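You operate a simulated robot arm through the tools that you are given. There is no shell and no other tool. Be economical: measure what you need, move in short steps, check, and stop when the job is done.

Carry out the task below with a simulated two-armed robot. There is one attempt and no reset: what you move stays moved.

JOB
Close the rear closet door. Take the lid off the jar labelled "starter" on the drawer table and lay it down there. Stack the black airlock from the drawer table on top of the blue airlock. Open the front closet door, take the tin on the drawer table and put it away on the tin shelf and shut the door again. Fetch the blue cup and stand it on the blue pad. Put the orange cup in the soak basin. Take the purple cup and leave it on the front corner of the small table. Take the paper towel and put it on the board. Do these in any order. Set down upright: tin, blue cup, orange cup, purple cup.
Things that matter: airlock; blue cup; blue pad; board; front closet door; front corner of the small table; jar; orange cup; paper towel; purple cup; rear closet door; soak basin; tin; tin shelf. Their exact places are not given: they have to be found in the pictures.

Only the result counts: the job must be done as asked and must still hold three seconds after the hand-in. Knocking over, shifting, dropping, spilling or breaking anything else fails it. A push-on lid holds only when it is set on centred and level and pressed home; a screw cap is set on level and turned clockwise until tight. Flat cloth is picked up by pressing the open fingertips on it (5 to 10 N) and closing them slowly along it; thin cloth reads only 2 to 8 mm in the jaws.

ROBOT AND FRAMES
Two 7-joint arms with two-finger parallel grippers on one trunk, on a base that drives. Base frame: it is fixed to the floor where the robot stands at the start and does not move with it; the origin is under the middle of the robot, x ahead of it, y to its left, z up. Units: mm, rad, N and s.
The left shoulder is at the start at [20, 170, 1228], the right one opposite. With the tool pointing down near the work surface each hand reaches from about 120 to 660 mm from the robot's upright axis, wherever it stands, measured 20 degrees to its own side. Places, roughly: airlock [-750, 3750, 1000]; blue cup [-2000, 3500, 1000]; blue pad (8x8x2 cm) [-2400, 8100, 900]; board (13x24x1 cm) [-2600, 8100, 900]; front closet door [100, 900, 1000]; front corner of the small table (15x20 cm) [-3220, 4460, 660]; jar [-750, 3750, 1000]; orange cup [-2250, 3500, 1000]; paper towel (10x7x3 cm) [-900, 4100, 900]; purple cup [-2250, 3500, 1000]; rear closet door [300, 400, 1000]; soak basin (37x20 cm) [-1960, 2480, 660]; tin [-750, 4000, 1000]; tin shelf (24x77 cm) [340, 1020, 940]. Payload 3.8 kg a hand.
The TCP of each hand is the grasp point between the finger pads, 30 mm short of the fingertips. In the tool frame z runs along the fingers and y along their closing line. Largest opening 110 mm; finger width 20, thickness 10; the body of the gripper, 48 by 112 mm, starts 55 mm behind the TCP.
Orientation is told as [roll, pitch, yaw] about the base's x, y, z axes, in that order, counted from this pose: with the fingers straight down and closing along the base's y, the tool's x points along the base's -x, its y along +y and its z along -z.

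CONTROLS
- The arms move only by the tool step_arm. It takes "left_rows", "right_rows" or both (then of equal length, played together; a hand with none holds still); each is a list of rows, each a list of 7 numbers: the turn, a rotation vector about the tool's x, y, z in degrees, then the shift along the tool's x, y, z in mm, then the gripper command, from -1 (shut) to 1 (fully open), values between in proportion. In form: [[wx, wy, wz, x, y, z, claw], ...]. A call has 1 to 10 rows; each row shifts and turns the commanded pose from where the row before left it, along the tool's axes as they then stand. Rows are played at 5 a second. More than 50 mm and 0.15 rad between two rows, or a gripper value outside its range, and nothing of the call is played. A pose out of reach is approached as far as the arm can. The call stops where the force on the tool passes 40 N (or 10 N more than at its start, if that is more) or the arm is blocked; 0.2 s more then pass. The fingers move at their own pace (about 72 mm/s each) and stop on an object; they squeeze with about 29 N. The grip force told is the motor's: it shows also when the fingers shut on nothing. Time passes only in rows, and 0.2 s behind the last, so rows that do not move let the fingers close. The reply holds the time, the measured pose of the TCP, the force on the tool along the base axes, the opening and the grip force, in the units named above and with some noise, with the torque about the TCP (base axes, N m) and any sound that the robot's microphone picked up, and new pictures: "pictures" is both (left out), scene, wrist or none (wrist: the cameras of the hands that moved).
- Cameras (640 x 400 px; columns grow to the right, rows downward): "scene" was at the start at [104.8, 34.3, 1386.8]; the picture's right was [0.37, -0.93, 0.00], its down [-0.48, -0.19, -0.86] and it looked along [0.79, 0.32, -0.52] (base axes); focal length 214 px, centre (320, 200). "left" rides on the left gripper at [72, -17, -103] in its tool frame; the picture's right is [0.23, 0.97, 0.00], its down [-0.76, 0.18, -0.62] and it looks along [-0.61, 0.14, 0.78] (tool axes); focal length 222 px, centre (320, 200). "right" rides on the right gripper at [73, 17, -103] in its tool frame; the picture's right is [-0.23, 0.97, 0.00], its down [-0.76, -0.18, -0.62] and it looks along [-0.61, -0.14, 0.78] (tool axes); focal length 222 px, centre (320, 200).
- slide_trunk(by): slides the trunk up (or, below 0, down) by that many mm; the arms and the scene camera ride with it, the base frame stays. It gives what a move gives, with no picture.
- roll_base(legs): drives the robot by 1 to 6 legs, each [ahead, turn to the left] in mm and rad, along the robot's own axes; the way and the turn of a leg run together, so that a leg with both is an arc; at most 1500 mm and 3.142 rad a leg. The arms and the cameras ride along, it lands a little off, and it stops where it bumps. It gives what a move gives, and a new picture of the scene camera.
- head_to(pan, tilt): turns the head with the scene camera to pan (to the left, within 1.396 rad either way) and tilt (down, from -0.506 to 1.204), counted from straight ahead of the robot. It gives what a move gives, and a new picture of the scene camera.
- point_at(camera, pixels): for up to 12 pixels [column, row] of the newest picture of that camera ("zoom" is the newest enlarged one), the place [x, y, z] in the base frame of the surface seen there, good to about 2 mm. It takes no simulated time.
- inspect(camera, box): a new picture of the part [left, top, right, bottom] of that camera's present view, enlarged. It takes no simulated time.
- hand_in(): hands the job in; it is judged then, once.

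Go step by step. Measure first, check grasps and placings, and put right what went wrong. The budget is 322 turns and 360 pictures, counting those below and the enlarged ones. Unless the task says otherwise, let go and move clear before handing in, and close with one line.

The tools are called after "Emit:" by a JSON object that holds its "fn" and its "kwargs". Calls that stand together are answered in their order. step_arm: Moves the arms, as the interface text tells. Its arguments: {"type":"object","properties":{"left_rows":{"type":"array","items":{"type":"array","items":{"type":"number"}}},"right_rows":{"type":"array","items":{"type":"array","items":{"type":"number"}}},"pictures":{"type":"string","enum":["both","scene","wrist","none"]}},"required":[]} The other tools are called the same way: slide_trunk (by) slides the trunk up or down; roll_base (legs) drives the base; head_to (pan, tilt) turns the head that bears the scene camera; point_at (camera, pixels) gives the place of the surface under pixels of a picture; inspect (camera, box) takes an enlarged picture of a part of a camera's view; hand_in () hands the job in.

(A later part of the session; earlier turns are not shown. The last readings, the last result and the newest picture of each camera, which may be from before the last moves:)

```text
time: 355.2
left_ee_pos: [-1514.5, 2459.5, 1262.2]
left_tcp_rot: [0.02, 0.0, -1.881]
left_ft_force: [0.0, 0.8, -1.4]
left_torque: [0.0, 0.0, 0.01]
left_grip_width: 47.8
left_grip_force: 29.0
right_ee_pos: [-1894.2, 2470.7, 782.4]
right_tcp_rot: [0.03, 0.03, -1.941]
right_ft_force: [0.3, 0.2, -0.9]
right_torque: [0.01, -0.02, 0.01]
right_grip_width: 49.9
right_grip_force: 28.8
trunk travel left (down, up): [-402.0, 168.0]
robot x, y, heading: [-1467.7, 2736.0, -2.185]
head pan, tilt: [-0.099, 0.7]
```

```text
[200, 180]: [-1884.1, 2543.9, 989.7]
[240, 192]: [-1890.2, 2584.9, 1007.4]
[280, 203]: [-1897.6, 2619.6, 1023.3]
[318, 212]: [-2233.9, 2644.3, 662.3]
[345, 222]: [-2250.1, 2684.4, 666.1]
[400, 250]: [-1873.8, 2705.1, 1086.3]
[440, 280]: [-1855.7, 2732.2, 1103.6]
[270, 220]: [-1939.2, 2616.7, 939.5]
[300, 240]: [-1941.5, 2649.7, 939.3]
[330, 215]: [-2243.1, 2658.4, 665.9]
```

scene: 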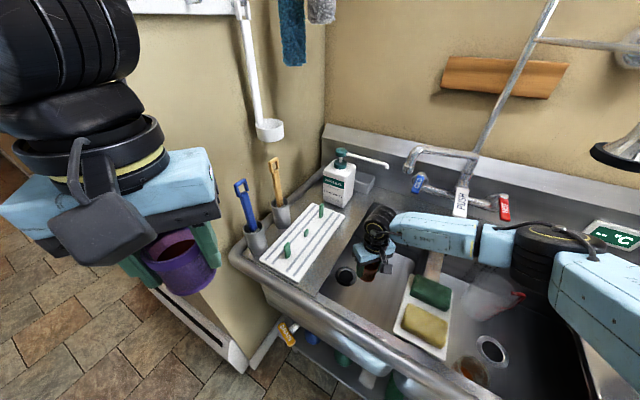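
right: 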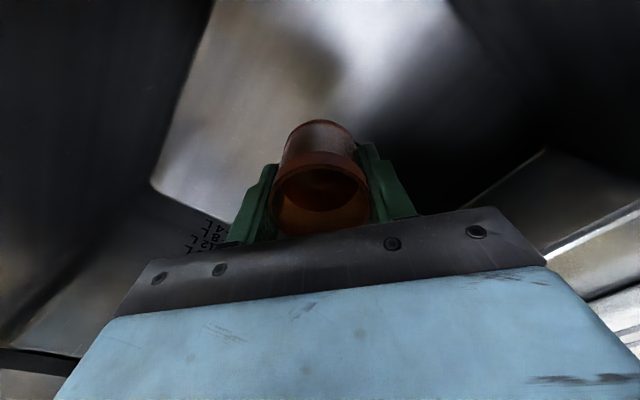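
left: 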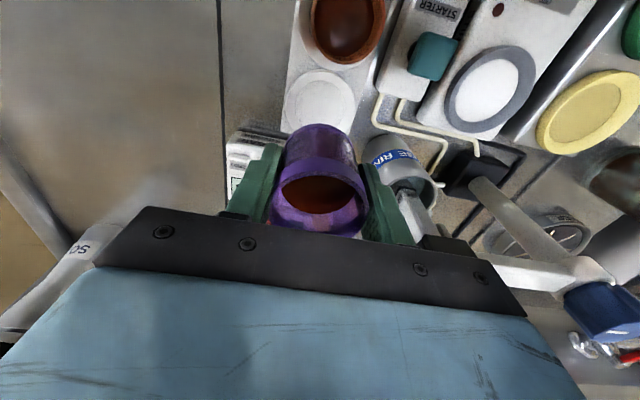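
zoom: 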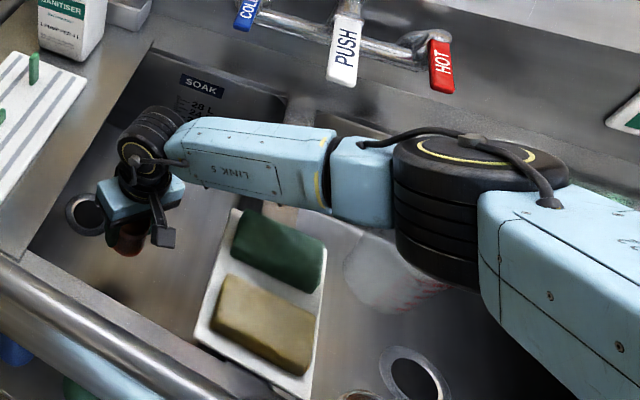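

Emit:
{"fn": "slide_trunk", "kwargs": {"by": 25}}

Emit:
{"fn": "step_arm", "kwargs": {"right_rows": [[0, 0, 0, -10, 0, 35, -0.4], [0, 0, 0, 0, 0, 35, -0.4], [0, 0, 0, 0, 0, 20, -0.4], [0, 0, 0, 0, 0, 0, -0.4]], "pictures": "wrist"}}

Emit:
{"fn": "inspect", "kwargs": {"camera": "scene", "box": [340, 180, 560, 360]}}

```text
time: 355.9
left_ee_pos: [-1515.0, 2458.5, 1285.7]
left_tcp_rot: [0.021, 0.001, -1.882]
left_ft_force: [0.3, -0.7, -0.7]
left_torque: [0.01, 0.01, -0.05]
left_grip_width: 47.8
left_grip_force: 28.7
right_ee_pos: [-1894.7, 2470.8, 807.3]
right_tcp_rot: [0.028, 0.031, -1.941]
right_ft_force: [0.3, 0.1, -1.7]
right_torque: [0.02, 0.01, -0.02]
right_grip_width: 49.9
right_grip_force: 29.3
trunk travel left (down, up): [-427.0, 143.0]
robot x, y, heading: [-1470.4, 2734.9, -2.187]
head pan, tilt: [-0.099, 0.7]
```

```text
time: 356.9
left_ee_pos: [-1515.0, 2457.6, 1287.0]
left_tcp_rot: [0.022, 0.0, -1.883]
left_ft_force: [-0.6, -0.2, -1.5]
left_torque: [0.03, 0.03, 0.0]
left_grip_width: 47.6
left_grip_force: 29.3
right_ee_pos: [-1894.9, 2465.8, 718.7]
right_tcp_rot: [0.027, 0.029, -1.943]
right_ft_force: [0.3, -0.1, -0.7]
right_torque: [0.0, 0.0, 0.01]
right_grip_width: 50.0
right_grip_force: 28.4
right hand out of reach, approached as far as the arm can: row 3
trunk travel left (down, up): [-427.0, 143.0]
robot x, y, heading: [-1472.0, 2737.6, -2.184]
head pan, tilt: [-0.099, 0.7]
```

right: 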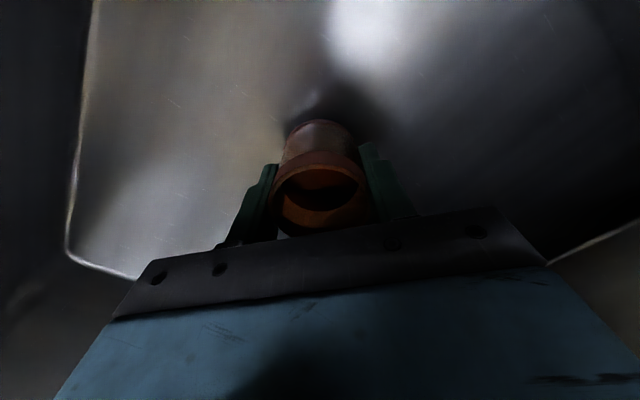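

```text
2.22 times, centred on (450, 270) of scene
```

zoom: 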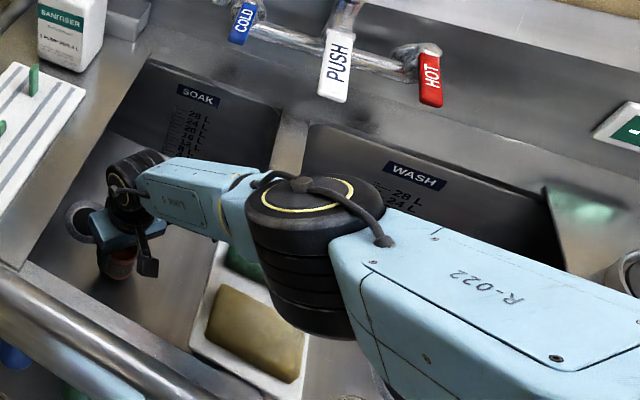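

Emit:
{"fn": "point_at", "kwargs": {"camera": "zoom", "pixels": [[200, 225], [225, 238], [265, 280], [290, 325], [320, 338], [345, 330], [250, 262], [240, 270]]}}

```text
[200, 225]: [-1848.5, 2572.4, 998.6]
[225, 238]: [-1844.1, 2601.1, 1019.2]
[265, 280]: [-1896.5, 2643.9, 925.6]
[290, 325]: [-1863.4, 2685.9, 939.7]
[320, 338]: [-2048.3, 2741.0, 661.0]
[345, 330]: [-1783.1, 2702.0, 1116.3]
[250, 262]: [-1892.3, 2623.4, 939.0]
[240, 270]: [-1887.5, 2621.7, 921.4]
```

Arm is steep with clearance over the sponges. Lower the trunk to set the cup down.

Emit:
{"fn": "slide_trunk", "kwargs": {"by": -12}}

```text
time: 357.5
left_ee_pos: [-1514.3, 2459.4, 1274.5]
left_tcp_rot: [0.021, 0.0, -1.882]
left_ft_force: [-1.1, -0.4, 0.1]
left_torque: [-0.02, 0.02, 0.01]
left_grip_width: 47.9
left_grip_force: 28.6
right_ee_pos: [-1894.5, 2463.9, 707.6]
right_tcp_rot: [0.028, 0.028, -1.943]
right_ft_force: [-0.4, -0.4, -1.1]
right_torque: [0.02, -0.03, -0.01]
right_grip_width: 49.8
right_grip_force: 28.9
trunk travel left (down, up): [-415.0, 155.0]
robot x, y, heading: [-1473.5, 2737.6, -2.188]
head pan, tilt: [-0.099, 0.7]
```

Emit:
{"fn": "slide_trunk", "kwargs": {"by": -4}}

Emit:
{"fn": "inspect", "kwargs": {"camera": "right", "box": [220, 60, 420, 250]}}

```text
time: 358.1
left_ee_pos: [-1514.0, 2458.9, 1272.3]
left_tcp_rot: [0.02, 0.0, -1.88]
left_ft_force: [0.1, 0.9, -1.0]
left_torque: [-0.01, -0.02, -0.01]
left_grip_width: 47.5
left_grip_force: 28.9
right_ee_pos: [-1895.0, 2463.7, 707.2]
right_tcp_rot: [0.026, 0.024, -1.942]
right_ft_force: [2.3, 4.8, 25.1]
right_torque: [0.23, 0.49, -0.22]
right_grip_width: 49.9
right_grip_force: 28.6
trunk travel left (down, up): [-411.0, 159.0]
robot x, y, heading: [-1475.4, 2733.1, -2.184]
head pan, tilt: [-0.099, 0.7]
```

```text
2.11 times, centred on (320, 155) of right
```

zoom: 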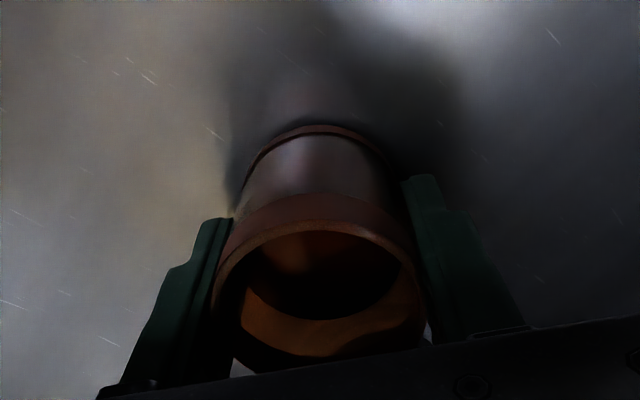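

Emit:
{"fn": "slide_trunk", "kwargs": {"by": 2}}

Emit:
{"fn": "step_arm", "kwargs": {"right_rows": [[0, 0, 0, 0, 0, 0, 0], [0, 0, 0, 0, 0, 0, 0.25], [0, 0, 0, 0, 0, 0, 0.25], [0, 0, 0, 0, 0, -40, 0.25], [0, 0, 0, 0, 0, -45, 0.25], [0, 0, 0, 0, 0, -45, 0.25], [0, 0, 0, 0, 0, -45, 0.25], [0, 0, 0, 0, 0, -45, 0.25]]}}

```text
time: 358.6
left_ee_pos: [-1513.3, 2459.4, 1273.2]
left_tcp_rot: [0.022, 0.0, -1.882]
left_ft_force: [-0.7, 0.4, -0.7]
left_torque: [-0.07, 0.01, 0.02]
left_grip_width: 47.6
left_grip_force: 29.1
right_ee_pos: [-1893.3, 2464.9, 704.9]
right_tcp_rot: [0.028, 0.027, -1.939]
right_ft_force: [-2.1, -1.8, 8.0]
right_torque: [-0.11, 0.27, 0.06]
right_grip_width: 50.0
right_grip_force: 28.9
trunk travel left (down, up): [-413.0, 157.0]
robot x, y, heading: [-1471.6, 2735.1, -2.187]
head pan, tilt: [-0.099, 0.7]
```

```text
time: 360.4
left_ee_pos: [-1514.7, 2459.1, 1273.6]
left_tcp_rot: [0.02, 0.0, -1.882]
left_ft_force: [-1.0, 0.5, -0.3]
left_torque: [-0.05, -0.02, 0.04]
left_grip_width: 47.7
left_grip_force: 28.8
right_ee_pos: [-1900.8, 2463.3, 925.8]
right_tcp_rot: [0.028, 0.026, -1.942]
right_ft_force: [-0.1, 0.7, 0.6]
right_torque: [-0.04, 0.01, 0.02]
right_grip_width: 68.9
right_grip_force: 0.0
trunk travel left (down, up): [-413.0, 157.0]
robot x, y, heading: [-1471.2, 2735.4, -2.182]
head pan, tilt: [-0.099, 0.7]
```

scene: 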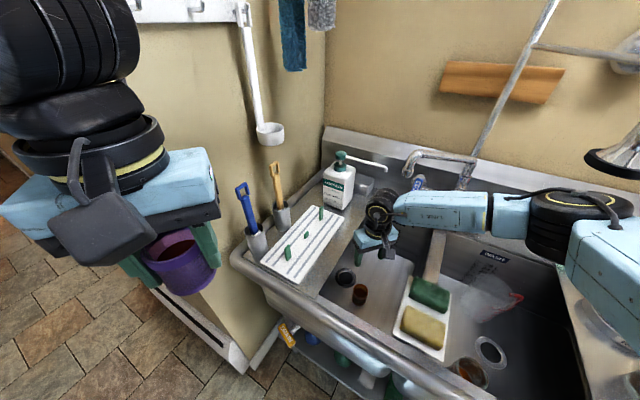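
right: 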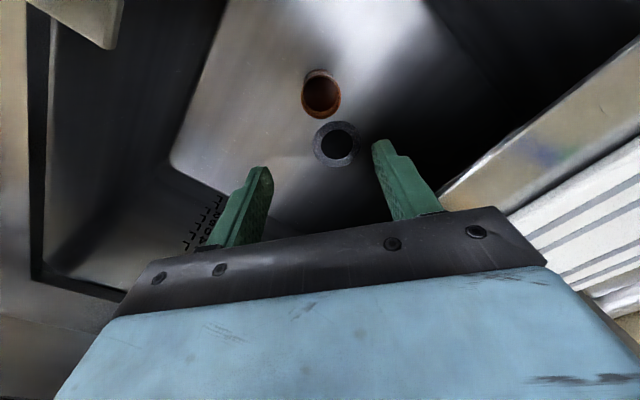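

The orange cup stands upright in the soak basin. Retract the right hand and head for the small table with the purple cup.

Emit:
{"fn": "step_arm", "kwargs": {"right_rows": [[0, 0, 0, 0, 0, -45, 0], [0, 0, 0, 0, 0, -45, 0], [0, 0, 0, 0, 0, -45, 0], [0, 0, 0, 0, 0, -45, 0], [0, 0, 0, 40, 10, -20, 0], [0, 0, 0, 45, 10, 0, 0], [0, 0, 0, 45, 10, 0, 0], [0, 0, 0, 40, 20, 0, 0]], "pictures": "none"}}

Emit:
{"fn": "roll_base", "kwargs": {"legs": [[-90, 0], [0, -2.28], [700, 0]]}}

```text
time: 362.2
left_ee_pos: [-1513.9, 2458.2, 1272.9]
left_tcp_rot: [0.018, 0.0, -1.882]
left_ft_force: [0.0, -0.5, -1.0]
left_torque: [0.0, 0.06, -0.01]
left_grip_width: 47.7
left_grip_force: 29.4
right_ee_pos: [-1803.2, 2598.1, 1134.6]
right_tcp_rot: [0.029, 0.027, -1.942]
right_ft_force: [-0.3, -0.3, -0.5]
right_torque: [0.0, 0.03, 0.02]
right_grip_width: 54.7
right_grip_force: 0.1
trunk travel left (down, up): [-413.0, 157.0]
robot x, y, heading: [-1472.9, 2737.3, -2.185]
head pan, tilt: [-0.099, 0.7]
```

```text
time: 367.1
left_ee_pos: [-1691.4, 2886.1, 1274.0]
left_tcp_rot: [0.017, 0.001, 2.719]
left_ft_force: [0.0, -0.6, -0.4]
left_torque: [0.03, -0.01, 0.0]
left_grip_width: 47.6
left_grip_force: 29.0
right_ee_pos: [-1511.3, 3155.7, 1135.2]
right_tcp_rot: [0.027, 0.026, 2.635]
right_ft_force: [-0.2, -0.3, -0.5]
right_torque: [0.02, 0.0, 0.0]
right_grip_width: 55.1
right_grip_force: 0.0
trunk travel left (down, up): [-413.0, 157.0]
robot x, y, heading: [-1423.7, 2807.5, 2.397]
head pan, tilt: [-0.099, 0.7]
stopped in leg 2: the robot was blocked; the commanded pose is now the measured one
```

scene: 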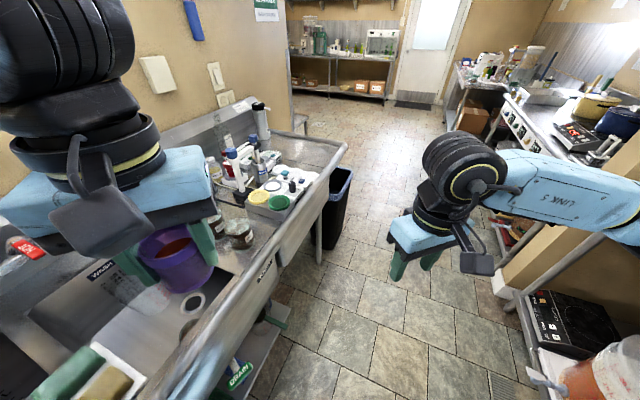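

Emit:
{"fn": "head_to", "kwargs": {"pan": 1.2, "tilt": 0.5}}

Emit:
{"fn": "head_to", "kwargs": {"pan": -1.2, "tilt": 0.5}}

```text
time: 368.6
left_ee_pos: [-1693.2, 2887.7, 1272.4]
left_tcp_rot: [0.02, 0.003, 2.72]
left_ft_force: [-0.2, 0.8, -1.0]
left_torque: [-0.02, 0.05, -0.01]
left_grip_width: 47.6
left_grip_force: 29.2
right_ee_pos: [-1512.0, 3158.0, 1133.4]
right_tcp_rot: [0.029, 0.027, 2.635]
right_ft_force: [-0.3, -0.4, -0.1]
right_torque: [0.0, 0.0, 0.0]
right_grip_width: 55.2
right_grip_force: 0.1
trunk travel left (down, up): [-413.0, 157.0]
robot x, y, heading: [-1422.4, 2811.4, 2.4]
head pan, tilt: [1.201, 0.499]
```

scene: 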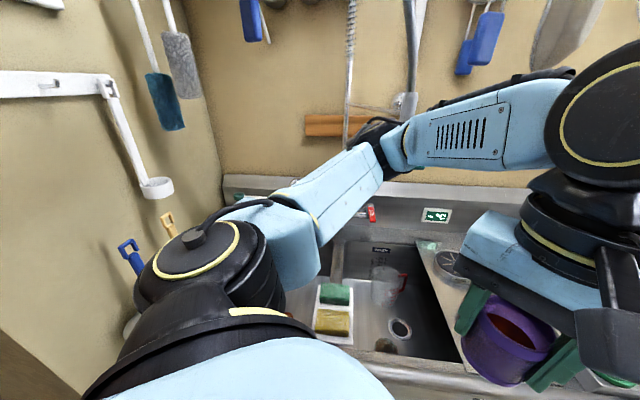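

```text
time: 370.8
left_ee_pos: [-1692.8, 2887.9, 1272.2]
left_tcp_rot: [0.019, 0.004, 2.719]
left_ft_force: [-0.3, 0.0, -0.9]
left_torque: [0.0, -0.05, 0.01]
left_grip_width: 47.7
left_grip_force: 29.3
right_ee_pos: [-1511.2, 3158.8, 1134.4]
right_tcp_rot: [0.027, 0.03, 2.634]
right_ft_force: [-0.1, -0.5, -0.2]
right_torque: [0.02, -0.02, 0.02]
right_grip_width: 55.2
right_grip_force: 0.0
trunk travel left (down, up): [-413.0, 157.0]
robot x, y, heading: [-1423.0, 2811.5, 2.392]
head pan, tilt: [-1.201, 0.499]
```

scene: 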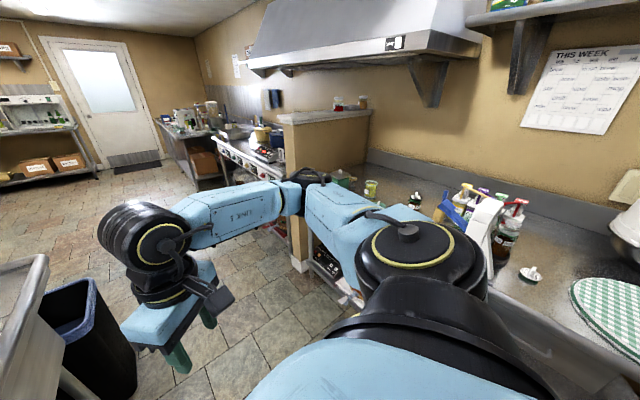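

The left elbow touches the pre-rinse hose. Stretch the left arm forward to narrow it, back a little, then continue turning. I also want a closer look at the lid at (530,275).

Emit:
{"fn": "inspect", "kwargs": {"camera": "scene", "box": [340, 160, 640, 340]}}

Emit:
{"fn": "step_arm", "kwargs": {"left_rows": [[0, 0, 0, -38, -12.6, 0, -0.4], [0, 0, 0, -38, -12.6, 0, -0.4], [0, 0, 0, -38, -12.6, 0, -0.4], [0, 0, 0, -38, -12.6, 0, -0.4], [0, 0, 0, -38, -12.6, 0, -0.4]], "pictures": "none"}}

Emit:
{"fn": "roll_base", "kwargs": {"legs": [[0, -0.58]]}}

```text
2.13 times, centred on (490, 250) of scene
```

zoom: 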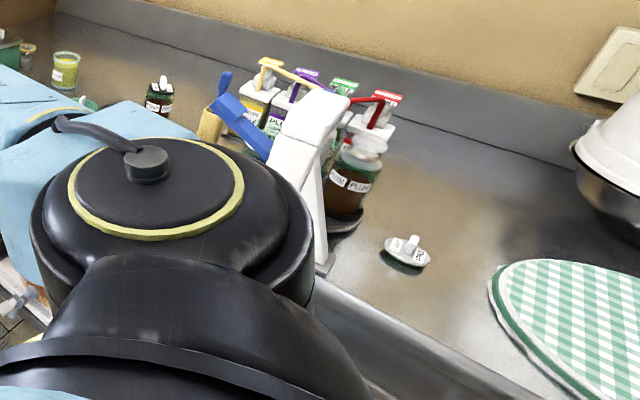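

```text
time: 372.0
left_ee_pos: [-1840.8, 3024.7, 1267.6]
left_tcp_rot: [0.021, 0.005, 2.714]
left_ft_force: [0.4, 0.3, -0.1]
left_torque: [0.02, -0.05, -0.01]
left_grip_width: 47.8
left_grip_force: 28.7
right_ee_pos: [-1510.9, 3159.5, 1133.9]
right_tcp_rot: [0.028, 0.029, 2.635]
right_ft_force: [0.7, -0.3, -0.7]
right_torque: [0.03, 0.0, 0.02]
right_grip_width: 55.2
right_grip_force: 0.1
trunk travel left (down, up): [-413.0, 157.0]
robot x, y, heading: [-1421.4, 2813.4, 2.393]
head pan, tilt: [-1.201, 0.499]
```

```text
time: 374.0
left_ee_pos: [-1648.0, 3223.9, 1269.5]
left_tcp_rot: [0.02, 0.003, 2.115]
left_ft_force: [-0.1, 1.3, -0.8]
left_torque: [0.04, 0.02, -0.05]
left_grip_width: 47.4
left_grip_force: 29.0
right_ee_pos: [-1297.6, 3149.0, 1134.5]
right_tcp_rot: [0.028, 0.027, 2.03]
right_ft_force: [-0.5, -0.3, -0.7]
right_torque: [-0.01, 0.01, 0.04]
right_grip_width: 55.0
right_grip_force: 0.1
trunk travel left (down, up): [-413.0, 157.0]
robot x, y, heading: [-1416.9, 2809.0, 1.796]
head pan, tilt: [-1.201, 0.499]
```

scene: 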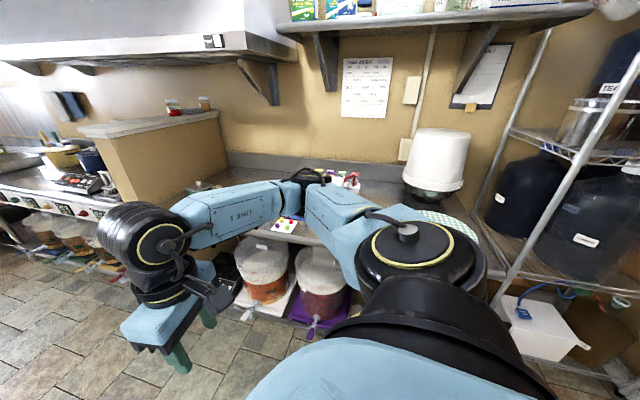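

Emit:
{"fn": "roll_base", "kwargs": {"legs": [[0, -0.024], [1368, 0], [0, 0.47], [900, 0], [0, 0.9]]}}

Emit:
{"fn": "head_to", "kwargs": {"pan": 0.0, "tilt": 0.5}}

```text
time: 389.3
left_ee_pos: [-2712.8, 4749.3, 1269.0]
left_tcp_rot: [0.019, 0.004, -2.828]
left_ft_force: [0.8, 0.1, -0.4]
left_torque: [0.02, 0.02, 0.01]
left_grip_width: 47.4
left_grip_force: 28.4
right_ee_pos: [-2559.1, 5071.9, 1134.0]
right_tcp_rot: [0.028, 0.028, -2.916]
right_ft_force: [-1.1, 0.2, -0.3]
right_torque: [0.05, 0.03, -0.02]
right_grip_width: 55.2
right_grip_force: 0.0
trunk travel left (down, up): [-413.0, 157.0]
robot x, y, heading: [-2260.5, 4875.3, 3.131]
head pan, tilt: [-1.201, 0.499]
```

scene: 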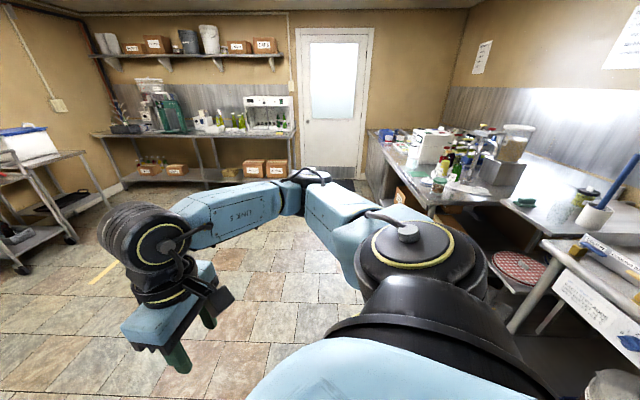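

```text
time: 390.7
left_ee_pos: [-2713.7, 4750.2, 1270.0]
left_tcp_rot: [0.018, 0.003, -2.828]
left_ft_force: [-0.1, 0.5, -0.6]
left_torque: [0.03, -0.01, 0.01]
left_grip_width: 47.6
left_grip_force: 29.0
right_ee_pos: [-2560.1, 5073.7, 1134.5]
right_tcp_rot: [0.027, 0.028, -2.912]
right_ft_force: [0.2, 0.3, -0.2]
right_torque: [0.06, -0.01, -0.01]
right_grip_width: 54.9
right_grip_force: 0.1
trunk travel left (down, up): [-413.0, 157.0]
robot x, y, heading: [-2258.3, 4877.4, 3.138]
head pan, tilt: [0.0, 0.499]
```

scene: 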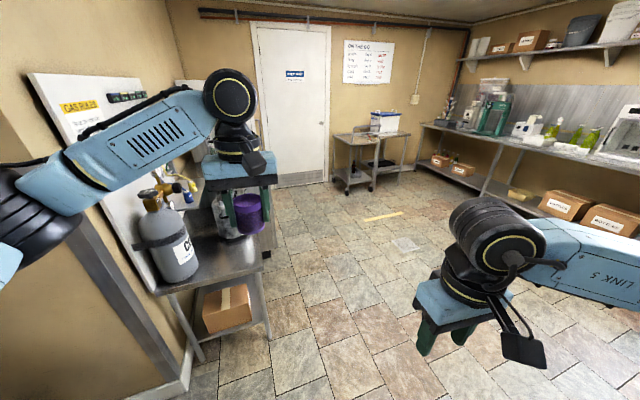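

Emit:
{"fn": "point_at", "kwargs": {"camera": "scene", "pixels": [[262, 266], [225, 265], [240, 245], [158, 292], [205, 275], [180, 270], [255, 245], [215, 240], [205, 330], [270, 340], [250, 260]]}}

Emit:
{"fn": "inspect", "kwargs": {"camera": "scene", "box": [120, 170, 300, 340]}}

```text
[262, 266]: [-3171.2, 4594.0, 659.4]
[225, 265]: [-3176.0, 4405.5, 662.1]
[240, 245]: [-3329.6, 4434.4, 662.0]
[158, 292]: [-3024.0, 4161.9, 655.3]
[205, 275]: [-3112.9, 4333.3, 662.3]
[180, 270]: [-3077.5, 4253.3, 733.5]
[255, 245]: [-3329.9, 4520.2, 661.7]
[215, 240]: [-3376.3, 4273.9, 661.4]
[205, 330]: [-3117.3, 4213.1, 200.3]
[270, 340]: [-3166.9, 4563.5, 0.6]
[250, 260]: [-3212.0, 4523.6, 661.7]
```

```text
2.35 times, centred on (210, 255) of scene
```

zoom: 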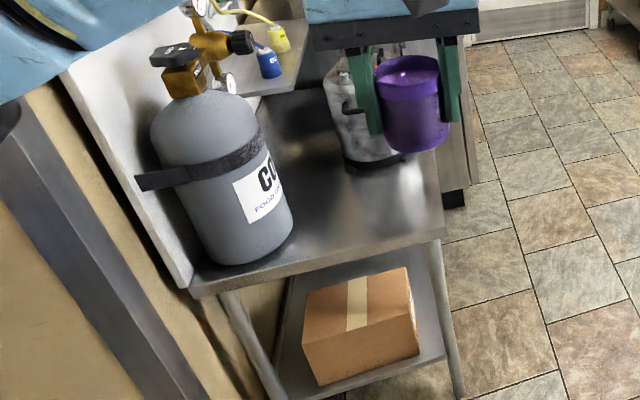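

Small table top z 661, front corner at (-3171,4594); target spot centre (-3220,4460). Drive up to it and lower the trunk.

Emit:
{"fn": "roll_base", "kwargs": {"legs": [[0, 0.2], [480, 0], [0, 0.13]]}}

Emit:
{"fn": "slide_trunk", "kwargs": {"by": -200}}

Emit:
{"fn": "head_to", "kwargs": {"pan": 0.15, "tilt": 0.7}}

```text
time: 395.0
left_ee_pos: [-3128.7, 4511.1, 1268.8]
left_tcp_rot: [0.021, 0.004, -2.492]
left_ft_force: [0.4, -0.4, -1.1]
left_torque: [0.03, 0.02, 0.01]
left_grip_width: 47.4
left_grip_force: 29.1
right_ee_pos: [-3091.8, 4867.5, 1133.1]
right_tcp_rot: [0.027, 0.027, -2.577]
right_ft_force: [0.6, -0.9, 0.4]
right_torque: [0.0, 0.0, -0.02]
right_grip_width: 54.8
right_grip_force: 0.0
trunk travel left (down, up): [-413.0, 157.0]
robot x, y, heading: [-2744.5, 4784.8, -2.82]
head pan, tilt: [0.0, 0.499]
```

scene: 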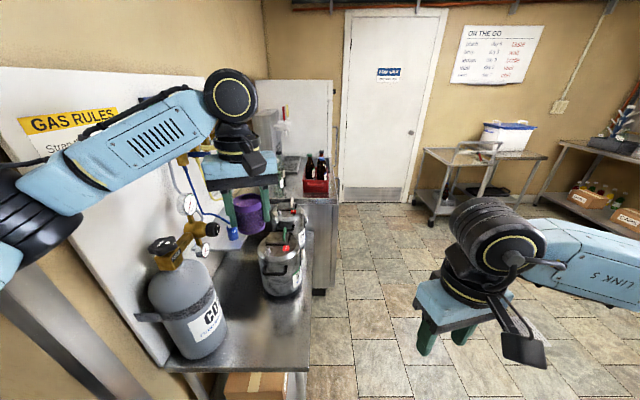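

```text
time: 397.2
left_ee_pos: [-3129.9, 4512.8, 1070.3]
left_tcp_rot: [0.019, 0.005, -2.491]
left_ft_force: [0.4, 0.1, 0.0]
left_torque: [0.0, 0.01, 0.0]
left_grip_width: 47.6
left_grip_force: 29.0
right_ee_pos: [-3091.0, 4868.6, 934.4]
right_tcp_rot: [0.027, 0.028, -2.578]
right_ft_force: [0.2, 0.6, -0.2]
right_torque: [0.01, 0.0, -0.02]
right_grip_width: 55.1
right_grip_force: 0.1
trunk travel left (down, up): [-213.0, 357.0]
robot x, y, heading: [-2739.0, 4781.7, -2.81]
head pan, tilt: [0.0, 0.499]
```

```text
time: 397.9
left_ee_pos: [-3130.1, 4512.2, 1071.3]
left_tcp_rot: [0.02, 0.003, -2.491]
left_ft_force: [0.0, 0.6, -1.0]
left_torque: [-0.03, 0.0, 0.0]
left_grip_width: 47.6
left_grip_force: 28.7
right_ee_pos: [-3091.9, 4868.7, 934.5]
right_tcp_rot: [0.029, 0.028, -2.577]
right_ft_force: [-0.3, 0.3, 1.2]
right_torque: [0.01, 0.01, 0.02]
right_grip_width: 54.9
right_grip_force: 0.1
trunk travel left (down, up): [-213.0, 357.0]
robot x, y, heading: [-2742.5, 4780.0, -2.816]
head pan, tilt: [0.15, 0.7]
```

scene: 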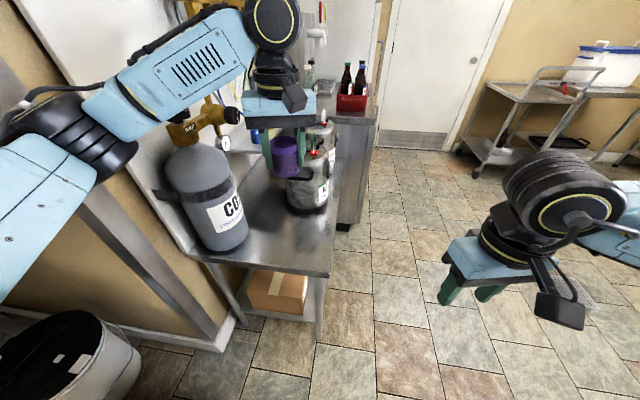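

Emit:
{"fn": "point_at", "kwargs": {"camera": "scene", "pixels": [[205, 100], [230, 115], [185, 130], [210, 180], [305, 185], [310, 145], [325, 272], [295, 225], [120, 150], [215, 90], [240, 220], [200, 260]]}}

Emit:
{"fn": "inspect", "kwargs": {"camera": "scene", "box": [100, 30, 380, 290]}}

```text
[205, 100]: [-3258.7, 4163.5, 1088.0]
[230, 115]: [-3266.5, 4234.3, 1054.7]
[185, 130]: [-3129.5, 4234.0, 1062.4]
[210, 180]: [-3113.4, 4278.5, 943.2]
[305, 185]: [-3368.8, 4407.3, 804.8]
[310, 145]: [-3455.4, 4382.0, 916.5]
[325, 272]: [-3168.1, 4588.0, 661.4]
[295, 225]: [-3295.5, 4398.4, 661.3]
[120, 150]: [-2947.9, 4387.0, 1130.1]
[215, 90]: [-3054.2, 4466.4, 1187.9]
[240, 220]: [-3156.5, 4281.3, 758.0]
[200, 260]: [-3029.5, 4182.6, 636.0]
```

```text
1.54 times, centred on (240, 160) of scene
```

zoom: 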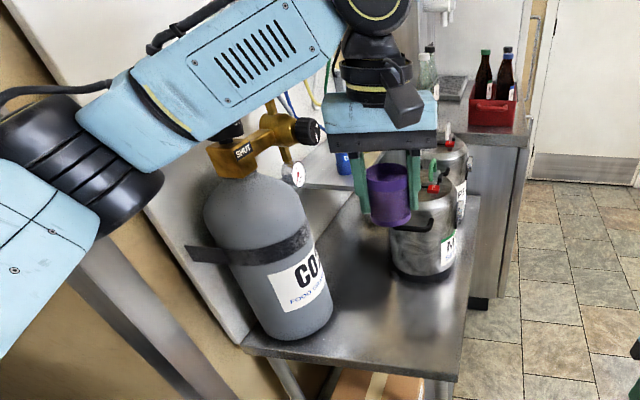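

Emit:
{"fn": "roll_base", "kwargs": {"legs": [[-35, 0]]}}

Emit:
{"fn": "step_arm", "kwargs": {"left_rows": [[0, 0, 0, -45, -8, 0, -0.4], [0, 0, 0, -45, -8, 0, -0.4], [0, 0, 0, -45, -8, 0, -0.4], [0, 0, 0, 0, 0, 45, -0.4], [0, 0, 0, 0, 0, 45, -0.4], [0, 0, 0, 0, 0, 45, -0.4], [0, 0, 0, 0, 0, 0, -0.4]]}}

```text
time: 398.8
left_ee_pos: [-3094.1, 4523.1, 1070.3]
left_tcp_rot: [0.019, 0.002, -2.492]
left_ft_force: [-0.5, 0.4, 0.0]
left_torque: [-0.01, 0.04, -0.02]
left_grip_width: 47.6
left_grip_force: 29.2
right_ee_pos: [-3057.8, 4881.3, 934.6]
right_tcp_rot: [0.027, 0.026, -2.578]
right_ft_force: [0.0, -0.9, -0.2]
right_torque: [0.0, 0.02, 0.01]
right_grip_width: 55.0
right_grip_force: 0.1
trunk travel left (down, up): [-213.0, 357.0]
robot x, y, heading: [-2707.0, 4791.3, -2.82]
head pan, tilt: [0.15, 0.7]
```

scene: 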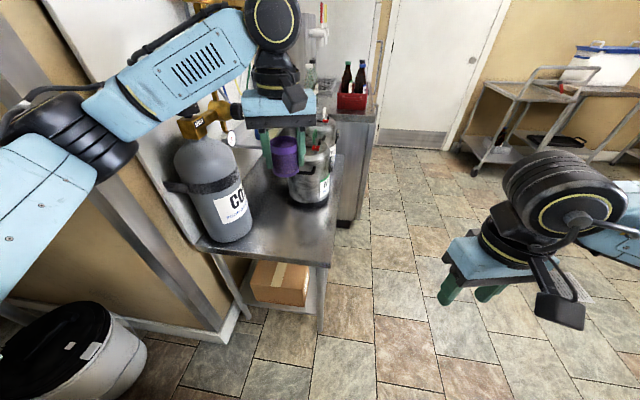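

```text
time: 400.4
left_ee_pos: [-3214.6, 4462.1, 933.1]
left_tcp_rot: [0.019, 0.003, -2.492]
left_ft_force: [0.5, 0.1, -1.8]
left_torque: [0.01, 0.01, 0.02]
left_grip_width: 47.2
left_grip_force: 28.9
right_ee_pos: [-3056.9, 4881.2, 933.8]
right_tcp_rot: [0.028, 0.028, -2.578]
right_ft_force: [1.4, 0.3, -0.7]
right_torque: [-0.03, -0.04, -0.02]
right_grip_width: 55.0
right_grip_force: 0.1
trunk travel left (down, up): [-213.0, 357.0]
robot x, y, heading: [-2708.1, 4789.9, -2.815]
head pan, tilt: [0.15, 0.7]
```

scene: 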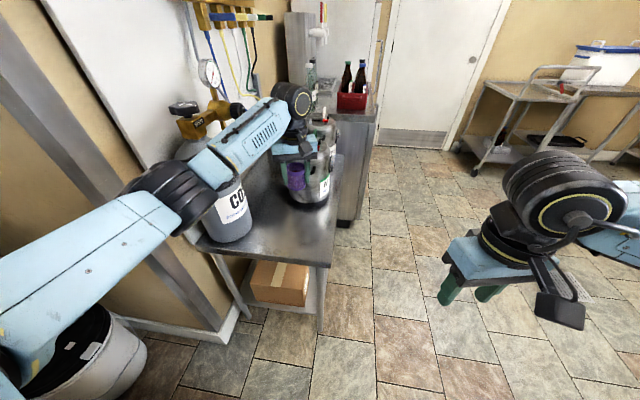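
left: 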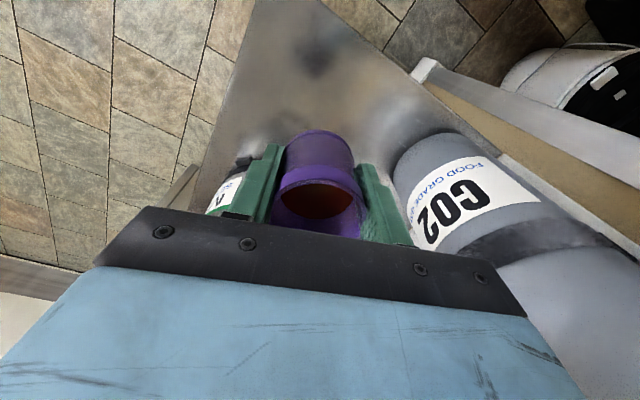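

Emit:
{"fn": "point_at", "kwargs": {"camera": "scene", "pixels": [[185, 225], [200, 200], [225, 188], [245, 175], [270, 160], [190, 175], [225, 215], [213, 165], [300, 185]]}}

Emit:
{"fn": "inspect", "kwargs": {"camera": "scene", "box": [100, 70, 360, 270]}}

```text
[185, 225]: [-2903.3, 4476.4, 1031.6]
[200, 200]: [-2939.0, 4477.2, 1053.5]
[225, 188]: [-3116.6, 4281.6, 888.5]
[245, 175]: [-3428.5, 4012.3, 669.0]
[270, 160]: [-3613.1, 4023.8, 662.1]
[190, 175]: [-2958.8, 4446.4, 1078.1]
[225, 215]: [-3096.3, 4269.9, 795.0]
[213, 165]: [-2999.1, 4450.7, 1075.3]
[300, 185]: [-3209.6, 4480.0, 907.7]
```

```text
2.00 times, centred on (230, 170) of scene
```

zoom: 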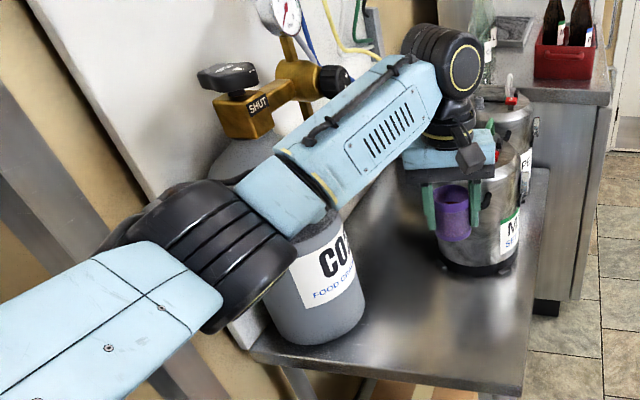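

Emit:
{"fn": "step_arm", "kwargs": {"left_rows": [[0, 0, 0, 2, -2, 40, -0.4], [0, 0, 0, 0, 0, 40, -0.4], [0, 0, 0, 0, 0, 40, -0.4], [0, 0, 0, 0, 0, 40, -0.4], [0, 0, 0, 0, 0, 40, -0.4], [0, 0, 0, 0, 0, 0, -0.4]]}}

Emit:
{"fn": "inspect", "kwargs": {"camera": "scene", "box": [100, 90, 380, 290]}}

```text
time: 401.8
left_ee_pos: [-3211.7, 4456.9, 735.1]
left_tcp_rot: [0.018, 0.004, -2.494]
left_ft_force: [-0.1, 0.4, -0.7]
left_torque: [-0.02, 0.03, -0.02]
left_grip_width: 47.8
left_grip_force: 28.9
right_ee_pos: [-3058.0, 4880.0, 932.8]
right_tcp_rot: [0.028, 0.027, -2.578]
right_ft_force: [0.8, 0.0, 0.6]
right_torque: [0.04, -0.02, 0.02]
right_grip_width: 54.9
right_grip_force: 0.1
trunk travel left (down, up): [-213.0, 357.0]
robot x, y, heading: [-2707.3, 4796.1, -2.813]
head pan, tilt: [0.15, 0.7]
```

scene: 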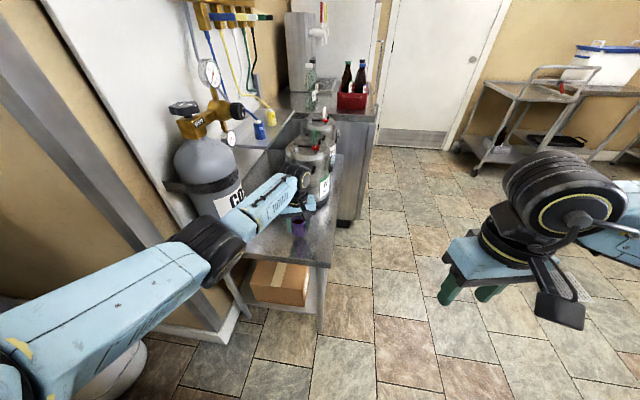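
left: 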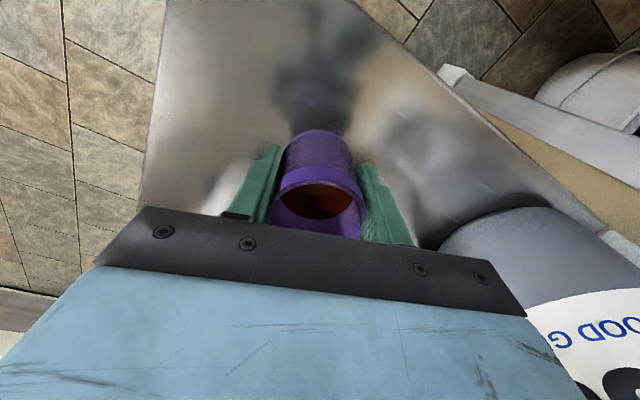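

```text
2.00 times, centred on (240, 190) of scene
```

zoom: 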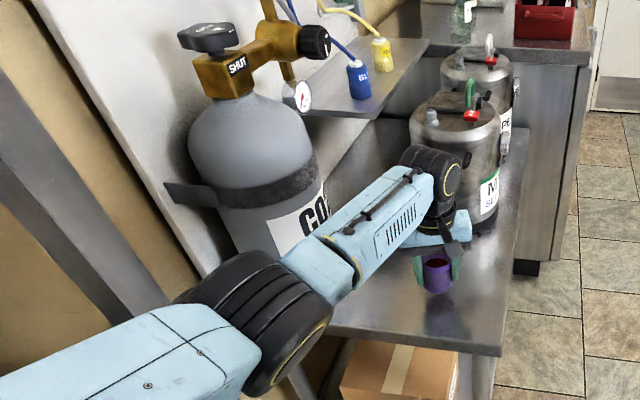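

Emit:
{"fn": "step_arm", "kwargs": {"left_rows": [[0, 0, 0, 0, 0, 15, -0.4], [0, 0, 0, 0, 0, 10, -0.4], [0, 0, 0, 0, 0, 4, -0.4], [0, 0, 0, 0, 0, 3, -0.4], [0, 0, 0, 0, 0, 0, -0.4]], "pictures": "none"}}

```text
time: 402.9
left_ee_pos: [-3212.2, 4459.0, 705.3]
left_tcp_rot: [0.017, -0.002, -2.493]
left_ft_force: [1.4, -1.7, 15.2]
left_torque: [0.09, 0.24, 0.02]
left_grip_width: 47.6
left_grip_force: 29.0
right_ee_pos: [-3056.5, 4879.4, 933.4]
right_tcp_rot: [0.027, 0.026, -2.578]
right_ft_force: [-0.3, 0.6, -0.1]
right_torque: [-0.01, 0.01, -0.01]
right_grip_width: 54.9
right_grip_force: 0.1
trunk travel left (down, up): [-213.0, 357.0]
robot x, y, heading: [-2711.1, 4794.2, -2.814]
head pan, tilt: [0.15, 0.7]
```

Contact (15 N) at z 705. Release gently and rise.

Emit:
{"fn": "step_arm", "kwargs": {"left_rows": [[0, 0, 0, 0, 0, -2, -0.4], [0, 0, 0, 0, 0, 0, 0], [0, 0, 0, 0, 0, 0, 0.25], [0, 0, 0, 0, 0, 0, 0.25], [0, 0, 0, 0, 0, -30, 0.25], [0, 0, 0, 0, 0, -45, 0.25], [0, 0, 0, 0, 0, -45, 0.25], [0, 0, 0, 0, 0, -45, 0.25], [0, 0, 0, 0, 0, -45, 0.25], [0, 0, 0, 0, 0, -45, 0.25]]}}

Emit:
{"fn": "inspect", "kwargs": {"camera": "left", "box": [180, 0, 440, 220]}}

```text
time: 405.1
left_ee_pos: [-3216.0, 4460.9, 958.3]
left_tcp_rot: [0.022, 0.002, -2.492]
left_ft_force: [0.4, 0.8, 0.0]
left_torque: [0.02, 0.0, 0.01]
left_grip_width: 69.1
left_grip_force: 0.0
right_ee_pos: [-3056.1, 4879.9, 934.0]
right_tcp_rot: [0.027, 0.028, -2.578]
right_ft_force: [-0.9, 0.3, -0.6]
right_torque: [-0.01, 0.02, 0.0]
right_grip_width: 55.0
right_grip_force: 0.2
trunk travel left (down, up): [-213.0, 357.0]
robot x, y, heading: [-2707.5, 4790.9, -2.815]
head pan, tilt: [0.15, 0.7]
```

scene: 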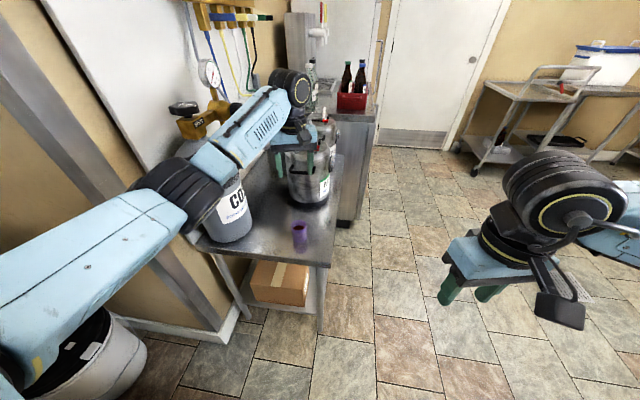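
left: 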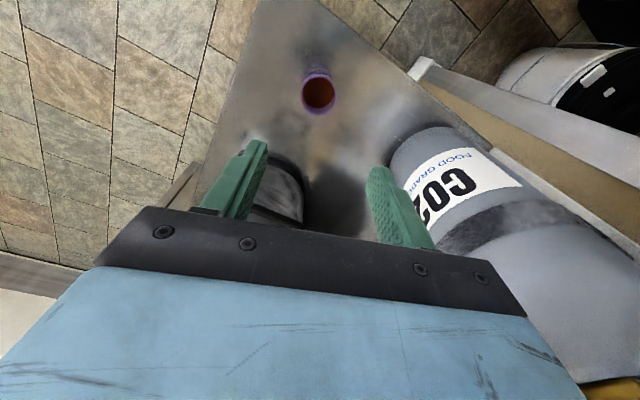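

```text
1.82 times, centred on (310, 110) of left
```

zoom: 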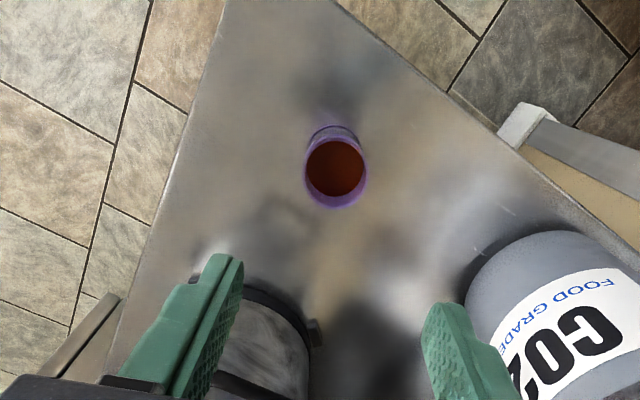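

Purple cup is upright on the front corner. Now retract, raise the trunk and go back for the tin.

Emit:
{"fn": "step_arm", "kwargs": {"left_rows": [[0, 0, 0, 0, 0, -45, 0], [0, 0, 0, 0, 0, -45, 0], [0, 0, 0, 38, 12.7, -10, 0], [0, 0, 0, 38, 12.7, -10, 0], [0, 0, 0, 38, 12.7, -10, 0], [0, 0, 0, 38, 12.7, -10, 0], [0, 0, 0, 38, 12.7, -10, 0], [0, 0, 0, 38, 12.7, -10, 0], [0, 0, 0, 38, 12.7, 0, 0]], "pictures": "none"}}

Emit:
{"fn": "slide_trunk", "kwargs": {"by": 112}}

Emit:
{"fn": "roll_base", "kwargs": {"legs": [[-200, 0], [0, 2.246], [1030, 0], [0, -0.487], [240, 0]]}}

```text
time: 407.1
left_ee_pos: [-2951.6, 4554.9, 1113.2]
left_tcp_rot: [0.019, 0.005, -2.493]
left_ft_force: [-0.1, 1.3, 0.2]
left_torque: [0.01, -0.01, 0.0]
left_grip_width: 54.9
left_grip_force: 0.1
right_ee_pos: [-3056.0, 4879.7, 933.0]
right_tcp_rot: [0.028, 0.029, -2.579]
right_ft_force: [-0.1, -0.3, -0.5]
right_torque: [0.01, 0.0, -0.01]
right_grip_width: 55.1
right_grip_force: 0.0
trunk travel left (down, up): [-213.0, 357.0]
robot x, y, heading: [-2707.3, 4790.0, -2.816]
head pan, tilt: [0.15, 0.7]
```

```text
time: 408.6
left_ee_pos: [-2954.0, 4555.3, 1224.3]
left_tcp_rot: [0.019, 0.003, -2.492]
left_ft_force: [0.6, -1.0, 0.2]
left_torque: [0.01, 0.03, -0.02]
left_grip_width: 54.9
left_grip_force: 0.0
right_ee_pos: [-3056.9, 4880.5, 1045.1]
right_tcp_rot: [0.027, 0.028, -2.578]
right_ft_force: [-0.3, 1.3, 0.4]
right_torque: [-0.04, 0.01, 0.01]
right_grip_width: 54.9
right_grip_force: 0.1
trunk travel left (down, up): [-325.0, 245.0]
robot x, y, heading: [-2706.2, 4797.0, -2.818]
head pan, tilt: [0.15, 0.7]
```

```text
time: 423.0
left_ee_pos: [-1300.6, 3880.7, 1223.9]
left_tcp_rot: [0.019, 0.004, -0.761]
left_ft_force: [0.1, 0.4, -0.4]
left_torque: [0.04, 0.02, 0.0]
left_grip_width: 54.9
left_grip_force: 0.1
right_ee_pos: [-1604.6, 3724.0, 1045.8]
right_tcp_rot: [0.028, 0.03, -0.846]
right_ft_force: [-0.6, -0.2, -0.1]
right_torque: [0.03, 0.01, 0.0]
right_grip_width: 54.9
right_grip_force: 0.1
trunk travel left (down, up): [-325.0, 245.0]
robot x, y, heading: [-1574.6, 4088.0, -1.084]
head pan, tilt: [0.15, 0.7]
```

scene: 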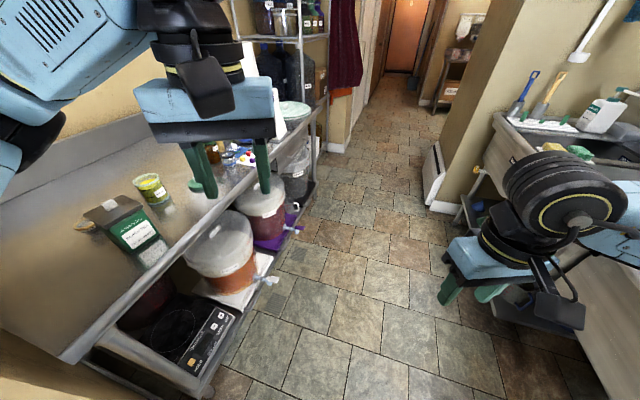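

Emit:
{"fn": "roll_base", "kwargs": {"legs": [[0, 1.084], [60, 0]]}}

Emit:
{"fn": "step_arm", "kwargs": {"right_rows": [[0, -8, -4, 0, 0, -20, 0.6], [0, -8, -4, 0, 0, -20, 0.6], [0, -8, -4, 0, 0, -20, 0.6], [0, -8, -4, 0, 0, -20, 0.6], [0, -8, 0, 0, 0, -20, 0.6], [0, -5, 0, 0, 0, 0, 0.6]], "left_rows": [[0, 0, 0, 30, 0, 0, 0], [0, 0, 0, 30, 0, 0, 0], [0, 0, 0, 0, 0, 0, 0], [0, 0, 0, 0, 0, 0, 0], [0, 0, 0, 0, 0, 0, 0], [0, 0, 0, 0, 0, 0, 0]], "pictures": "scene"}}

```text
time: 424.5
left_ee_pos: [-1262.2, 3952.5, 1220.2]
left_tcp_rot: [0.033, 0.012, -0.521]
left_ft_force: [0.5, -0.1, 0.0]
left_torque: [-0.01, -0.03, 0.03]
left_grip_width: 55.1
left_grip_force: 0.0
right_ee_pos: [-1503.4, 3724.6, 1043.6]
right_tcp_rot: [0.031, 0.031, -0.573]
right_ft_force: [0.5, -0.2, -0.3]
right_torque: [0.0, -0.05, -0.03]
right_grip_width: 55.1
right_grip_force: 0.1
trunk travel left (down, up): [-325.0, 245.0]
robot x, y, heading: [-1576.2, 4081.4, -0.828]
head pan, tilt: [0.15, 0.7]
stopped in leg 1: the robot was blocked; the commanded pose is now the measured one
```

scene: 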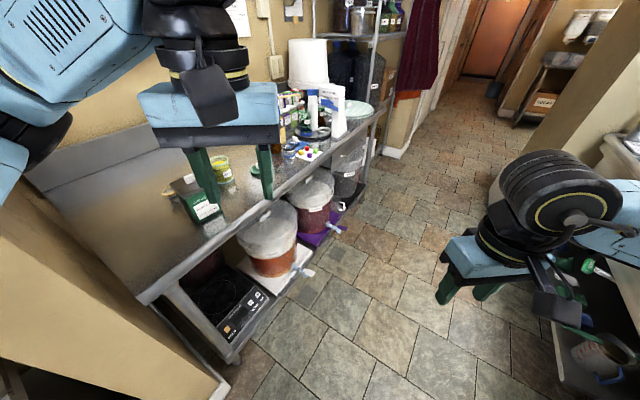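

```text
refused: row 1 steps farther than a row can; nothing moved
```

Emit:
{"fn": "roll_base", "kwargs": {"legs": [[0, -0.1]]}}

Emit:
{"fn": "step_arm", "kwargs": {"left_rows": [[0, 0, 0, -34.5, -23.6, -8, 0], [0, 0, 0, -34.5, -23.6, -8, 0], [0, 0, 0, -34.5, -23.6, -8, 0], [0, 0, 0, -34.5, -23.6, -8, 0], [0, 0, 0, -34.5, -23.6, -8, 0]], "pictures": "none"}}

Emit:
{"fn": "roll_base", "kwargs": {"legs": [[0, 0.85]]}}

```text
time: 425.5
left_ee_pos: [-1277.7, 3927.9, 1222.1]
left_tcp_rot: [0.029, 0.006, -0.619]
left_ft_force: [-1.0, -0.1, 0.1]
left_torque: [0.02, -0.04, 0.0]
left_grip_width: 55.1
left_grip_force: 0.1
right_ee_pos: [-1544.2, 3725.4, 1045.9]
right_tcp_rot: [0.027, 0.027, -0.675]
right_ft_force: [0.5, -0.4, -0.4]
right_torque: [-0.01, -0.04, 0.0]
right_grip_width: 54.9
right_grip_force: 0.1
trunk travel left (down, up): [-325.0, 245.0]
robot x, y, heading: [-1577.0, 4084.4, -0.921]
head pan, tilt: [0.15, 0.7]
```

scene: 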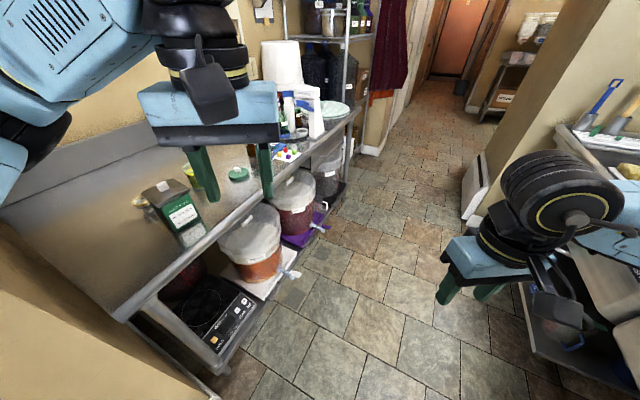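

```text
time: 426.7
left_ee_pos: [-1206.2, 3731.1, 1257.9]
left_tcp_rot: [0.028, 0.004, -0.621]
left_ft_force: [0.5, 0.2, 0.1]
left_torque: [0.02, 0.01, -0.02]
left_grip_width: 55.2
left_grip_force: 0.1
right_ee_pos: [-1544.0, 3724.5, 1045.8]
right_tcp_rot: [0.027, 0.028, -0.676]
right_ft_force: [-0.3, 0.6, 0.3]
right_torque: [0.01, 0.01, 0.02]
right_grip_width: 55.2
right_grip_force: 0.0
trunk travel left (down, up): [-325.0, 245.0]
robot x, y, heading: [-1570.5, 4085.4, -0.922]
head pan, tilt: [0.15, 0.7]
```

```text
time: 429.3
left_ee_pos: [-1068.6, 4125.3, 1258.5]
left_tcp_rot: [0.027, 0.004, 0.222]
left_ft_force: [0.1, -0.2, 0.0]
left_torque: [0.02, -0.02, -0.02]
left_grip_width: 55.3
left_grip_force: 0.1
right_ee_pos: [-1286.7, 3869.3, 1047.2]
right_tcp_rot: [0.029, 0.027, 0.166]
right_ft_force: [-1.6, 0.2, 0.4]
right_torque: [-0.03, -0.04, 0.03]
right_grip_width: 55.3
right_grip_force: 0.0
trunk travel left (down, up): [-325.0, 245.0]
robot x, y, heading: [-1576.6, 4082.9, -0.083]
head pan, tilt: [0.15, 0.7]
```

scene: 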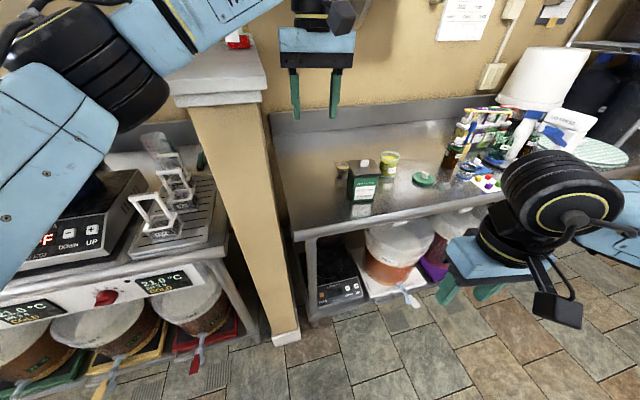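

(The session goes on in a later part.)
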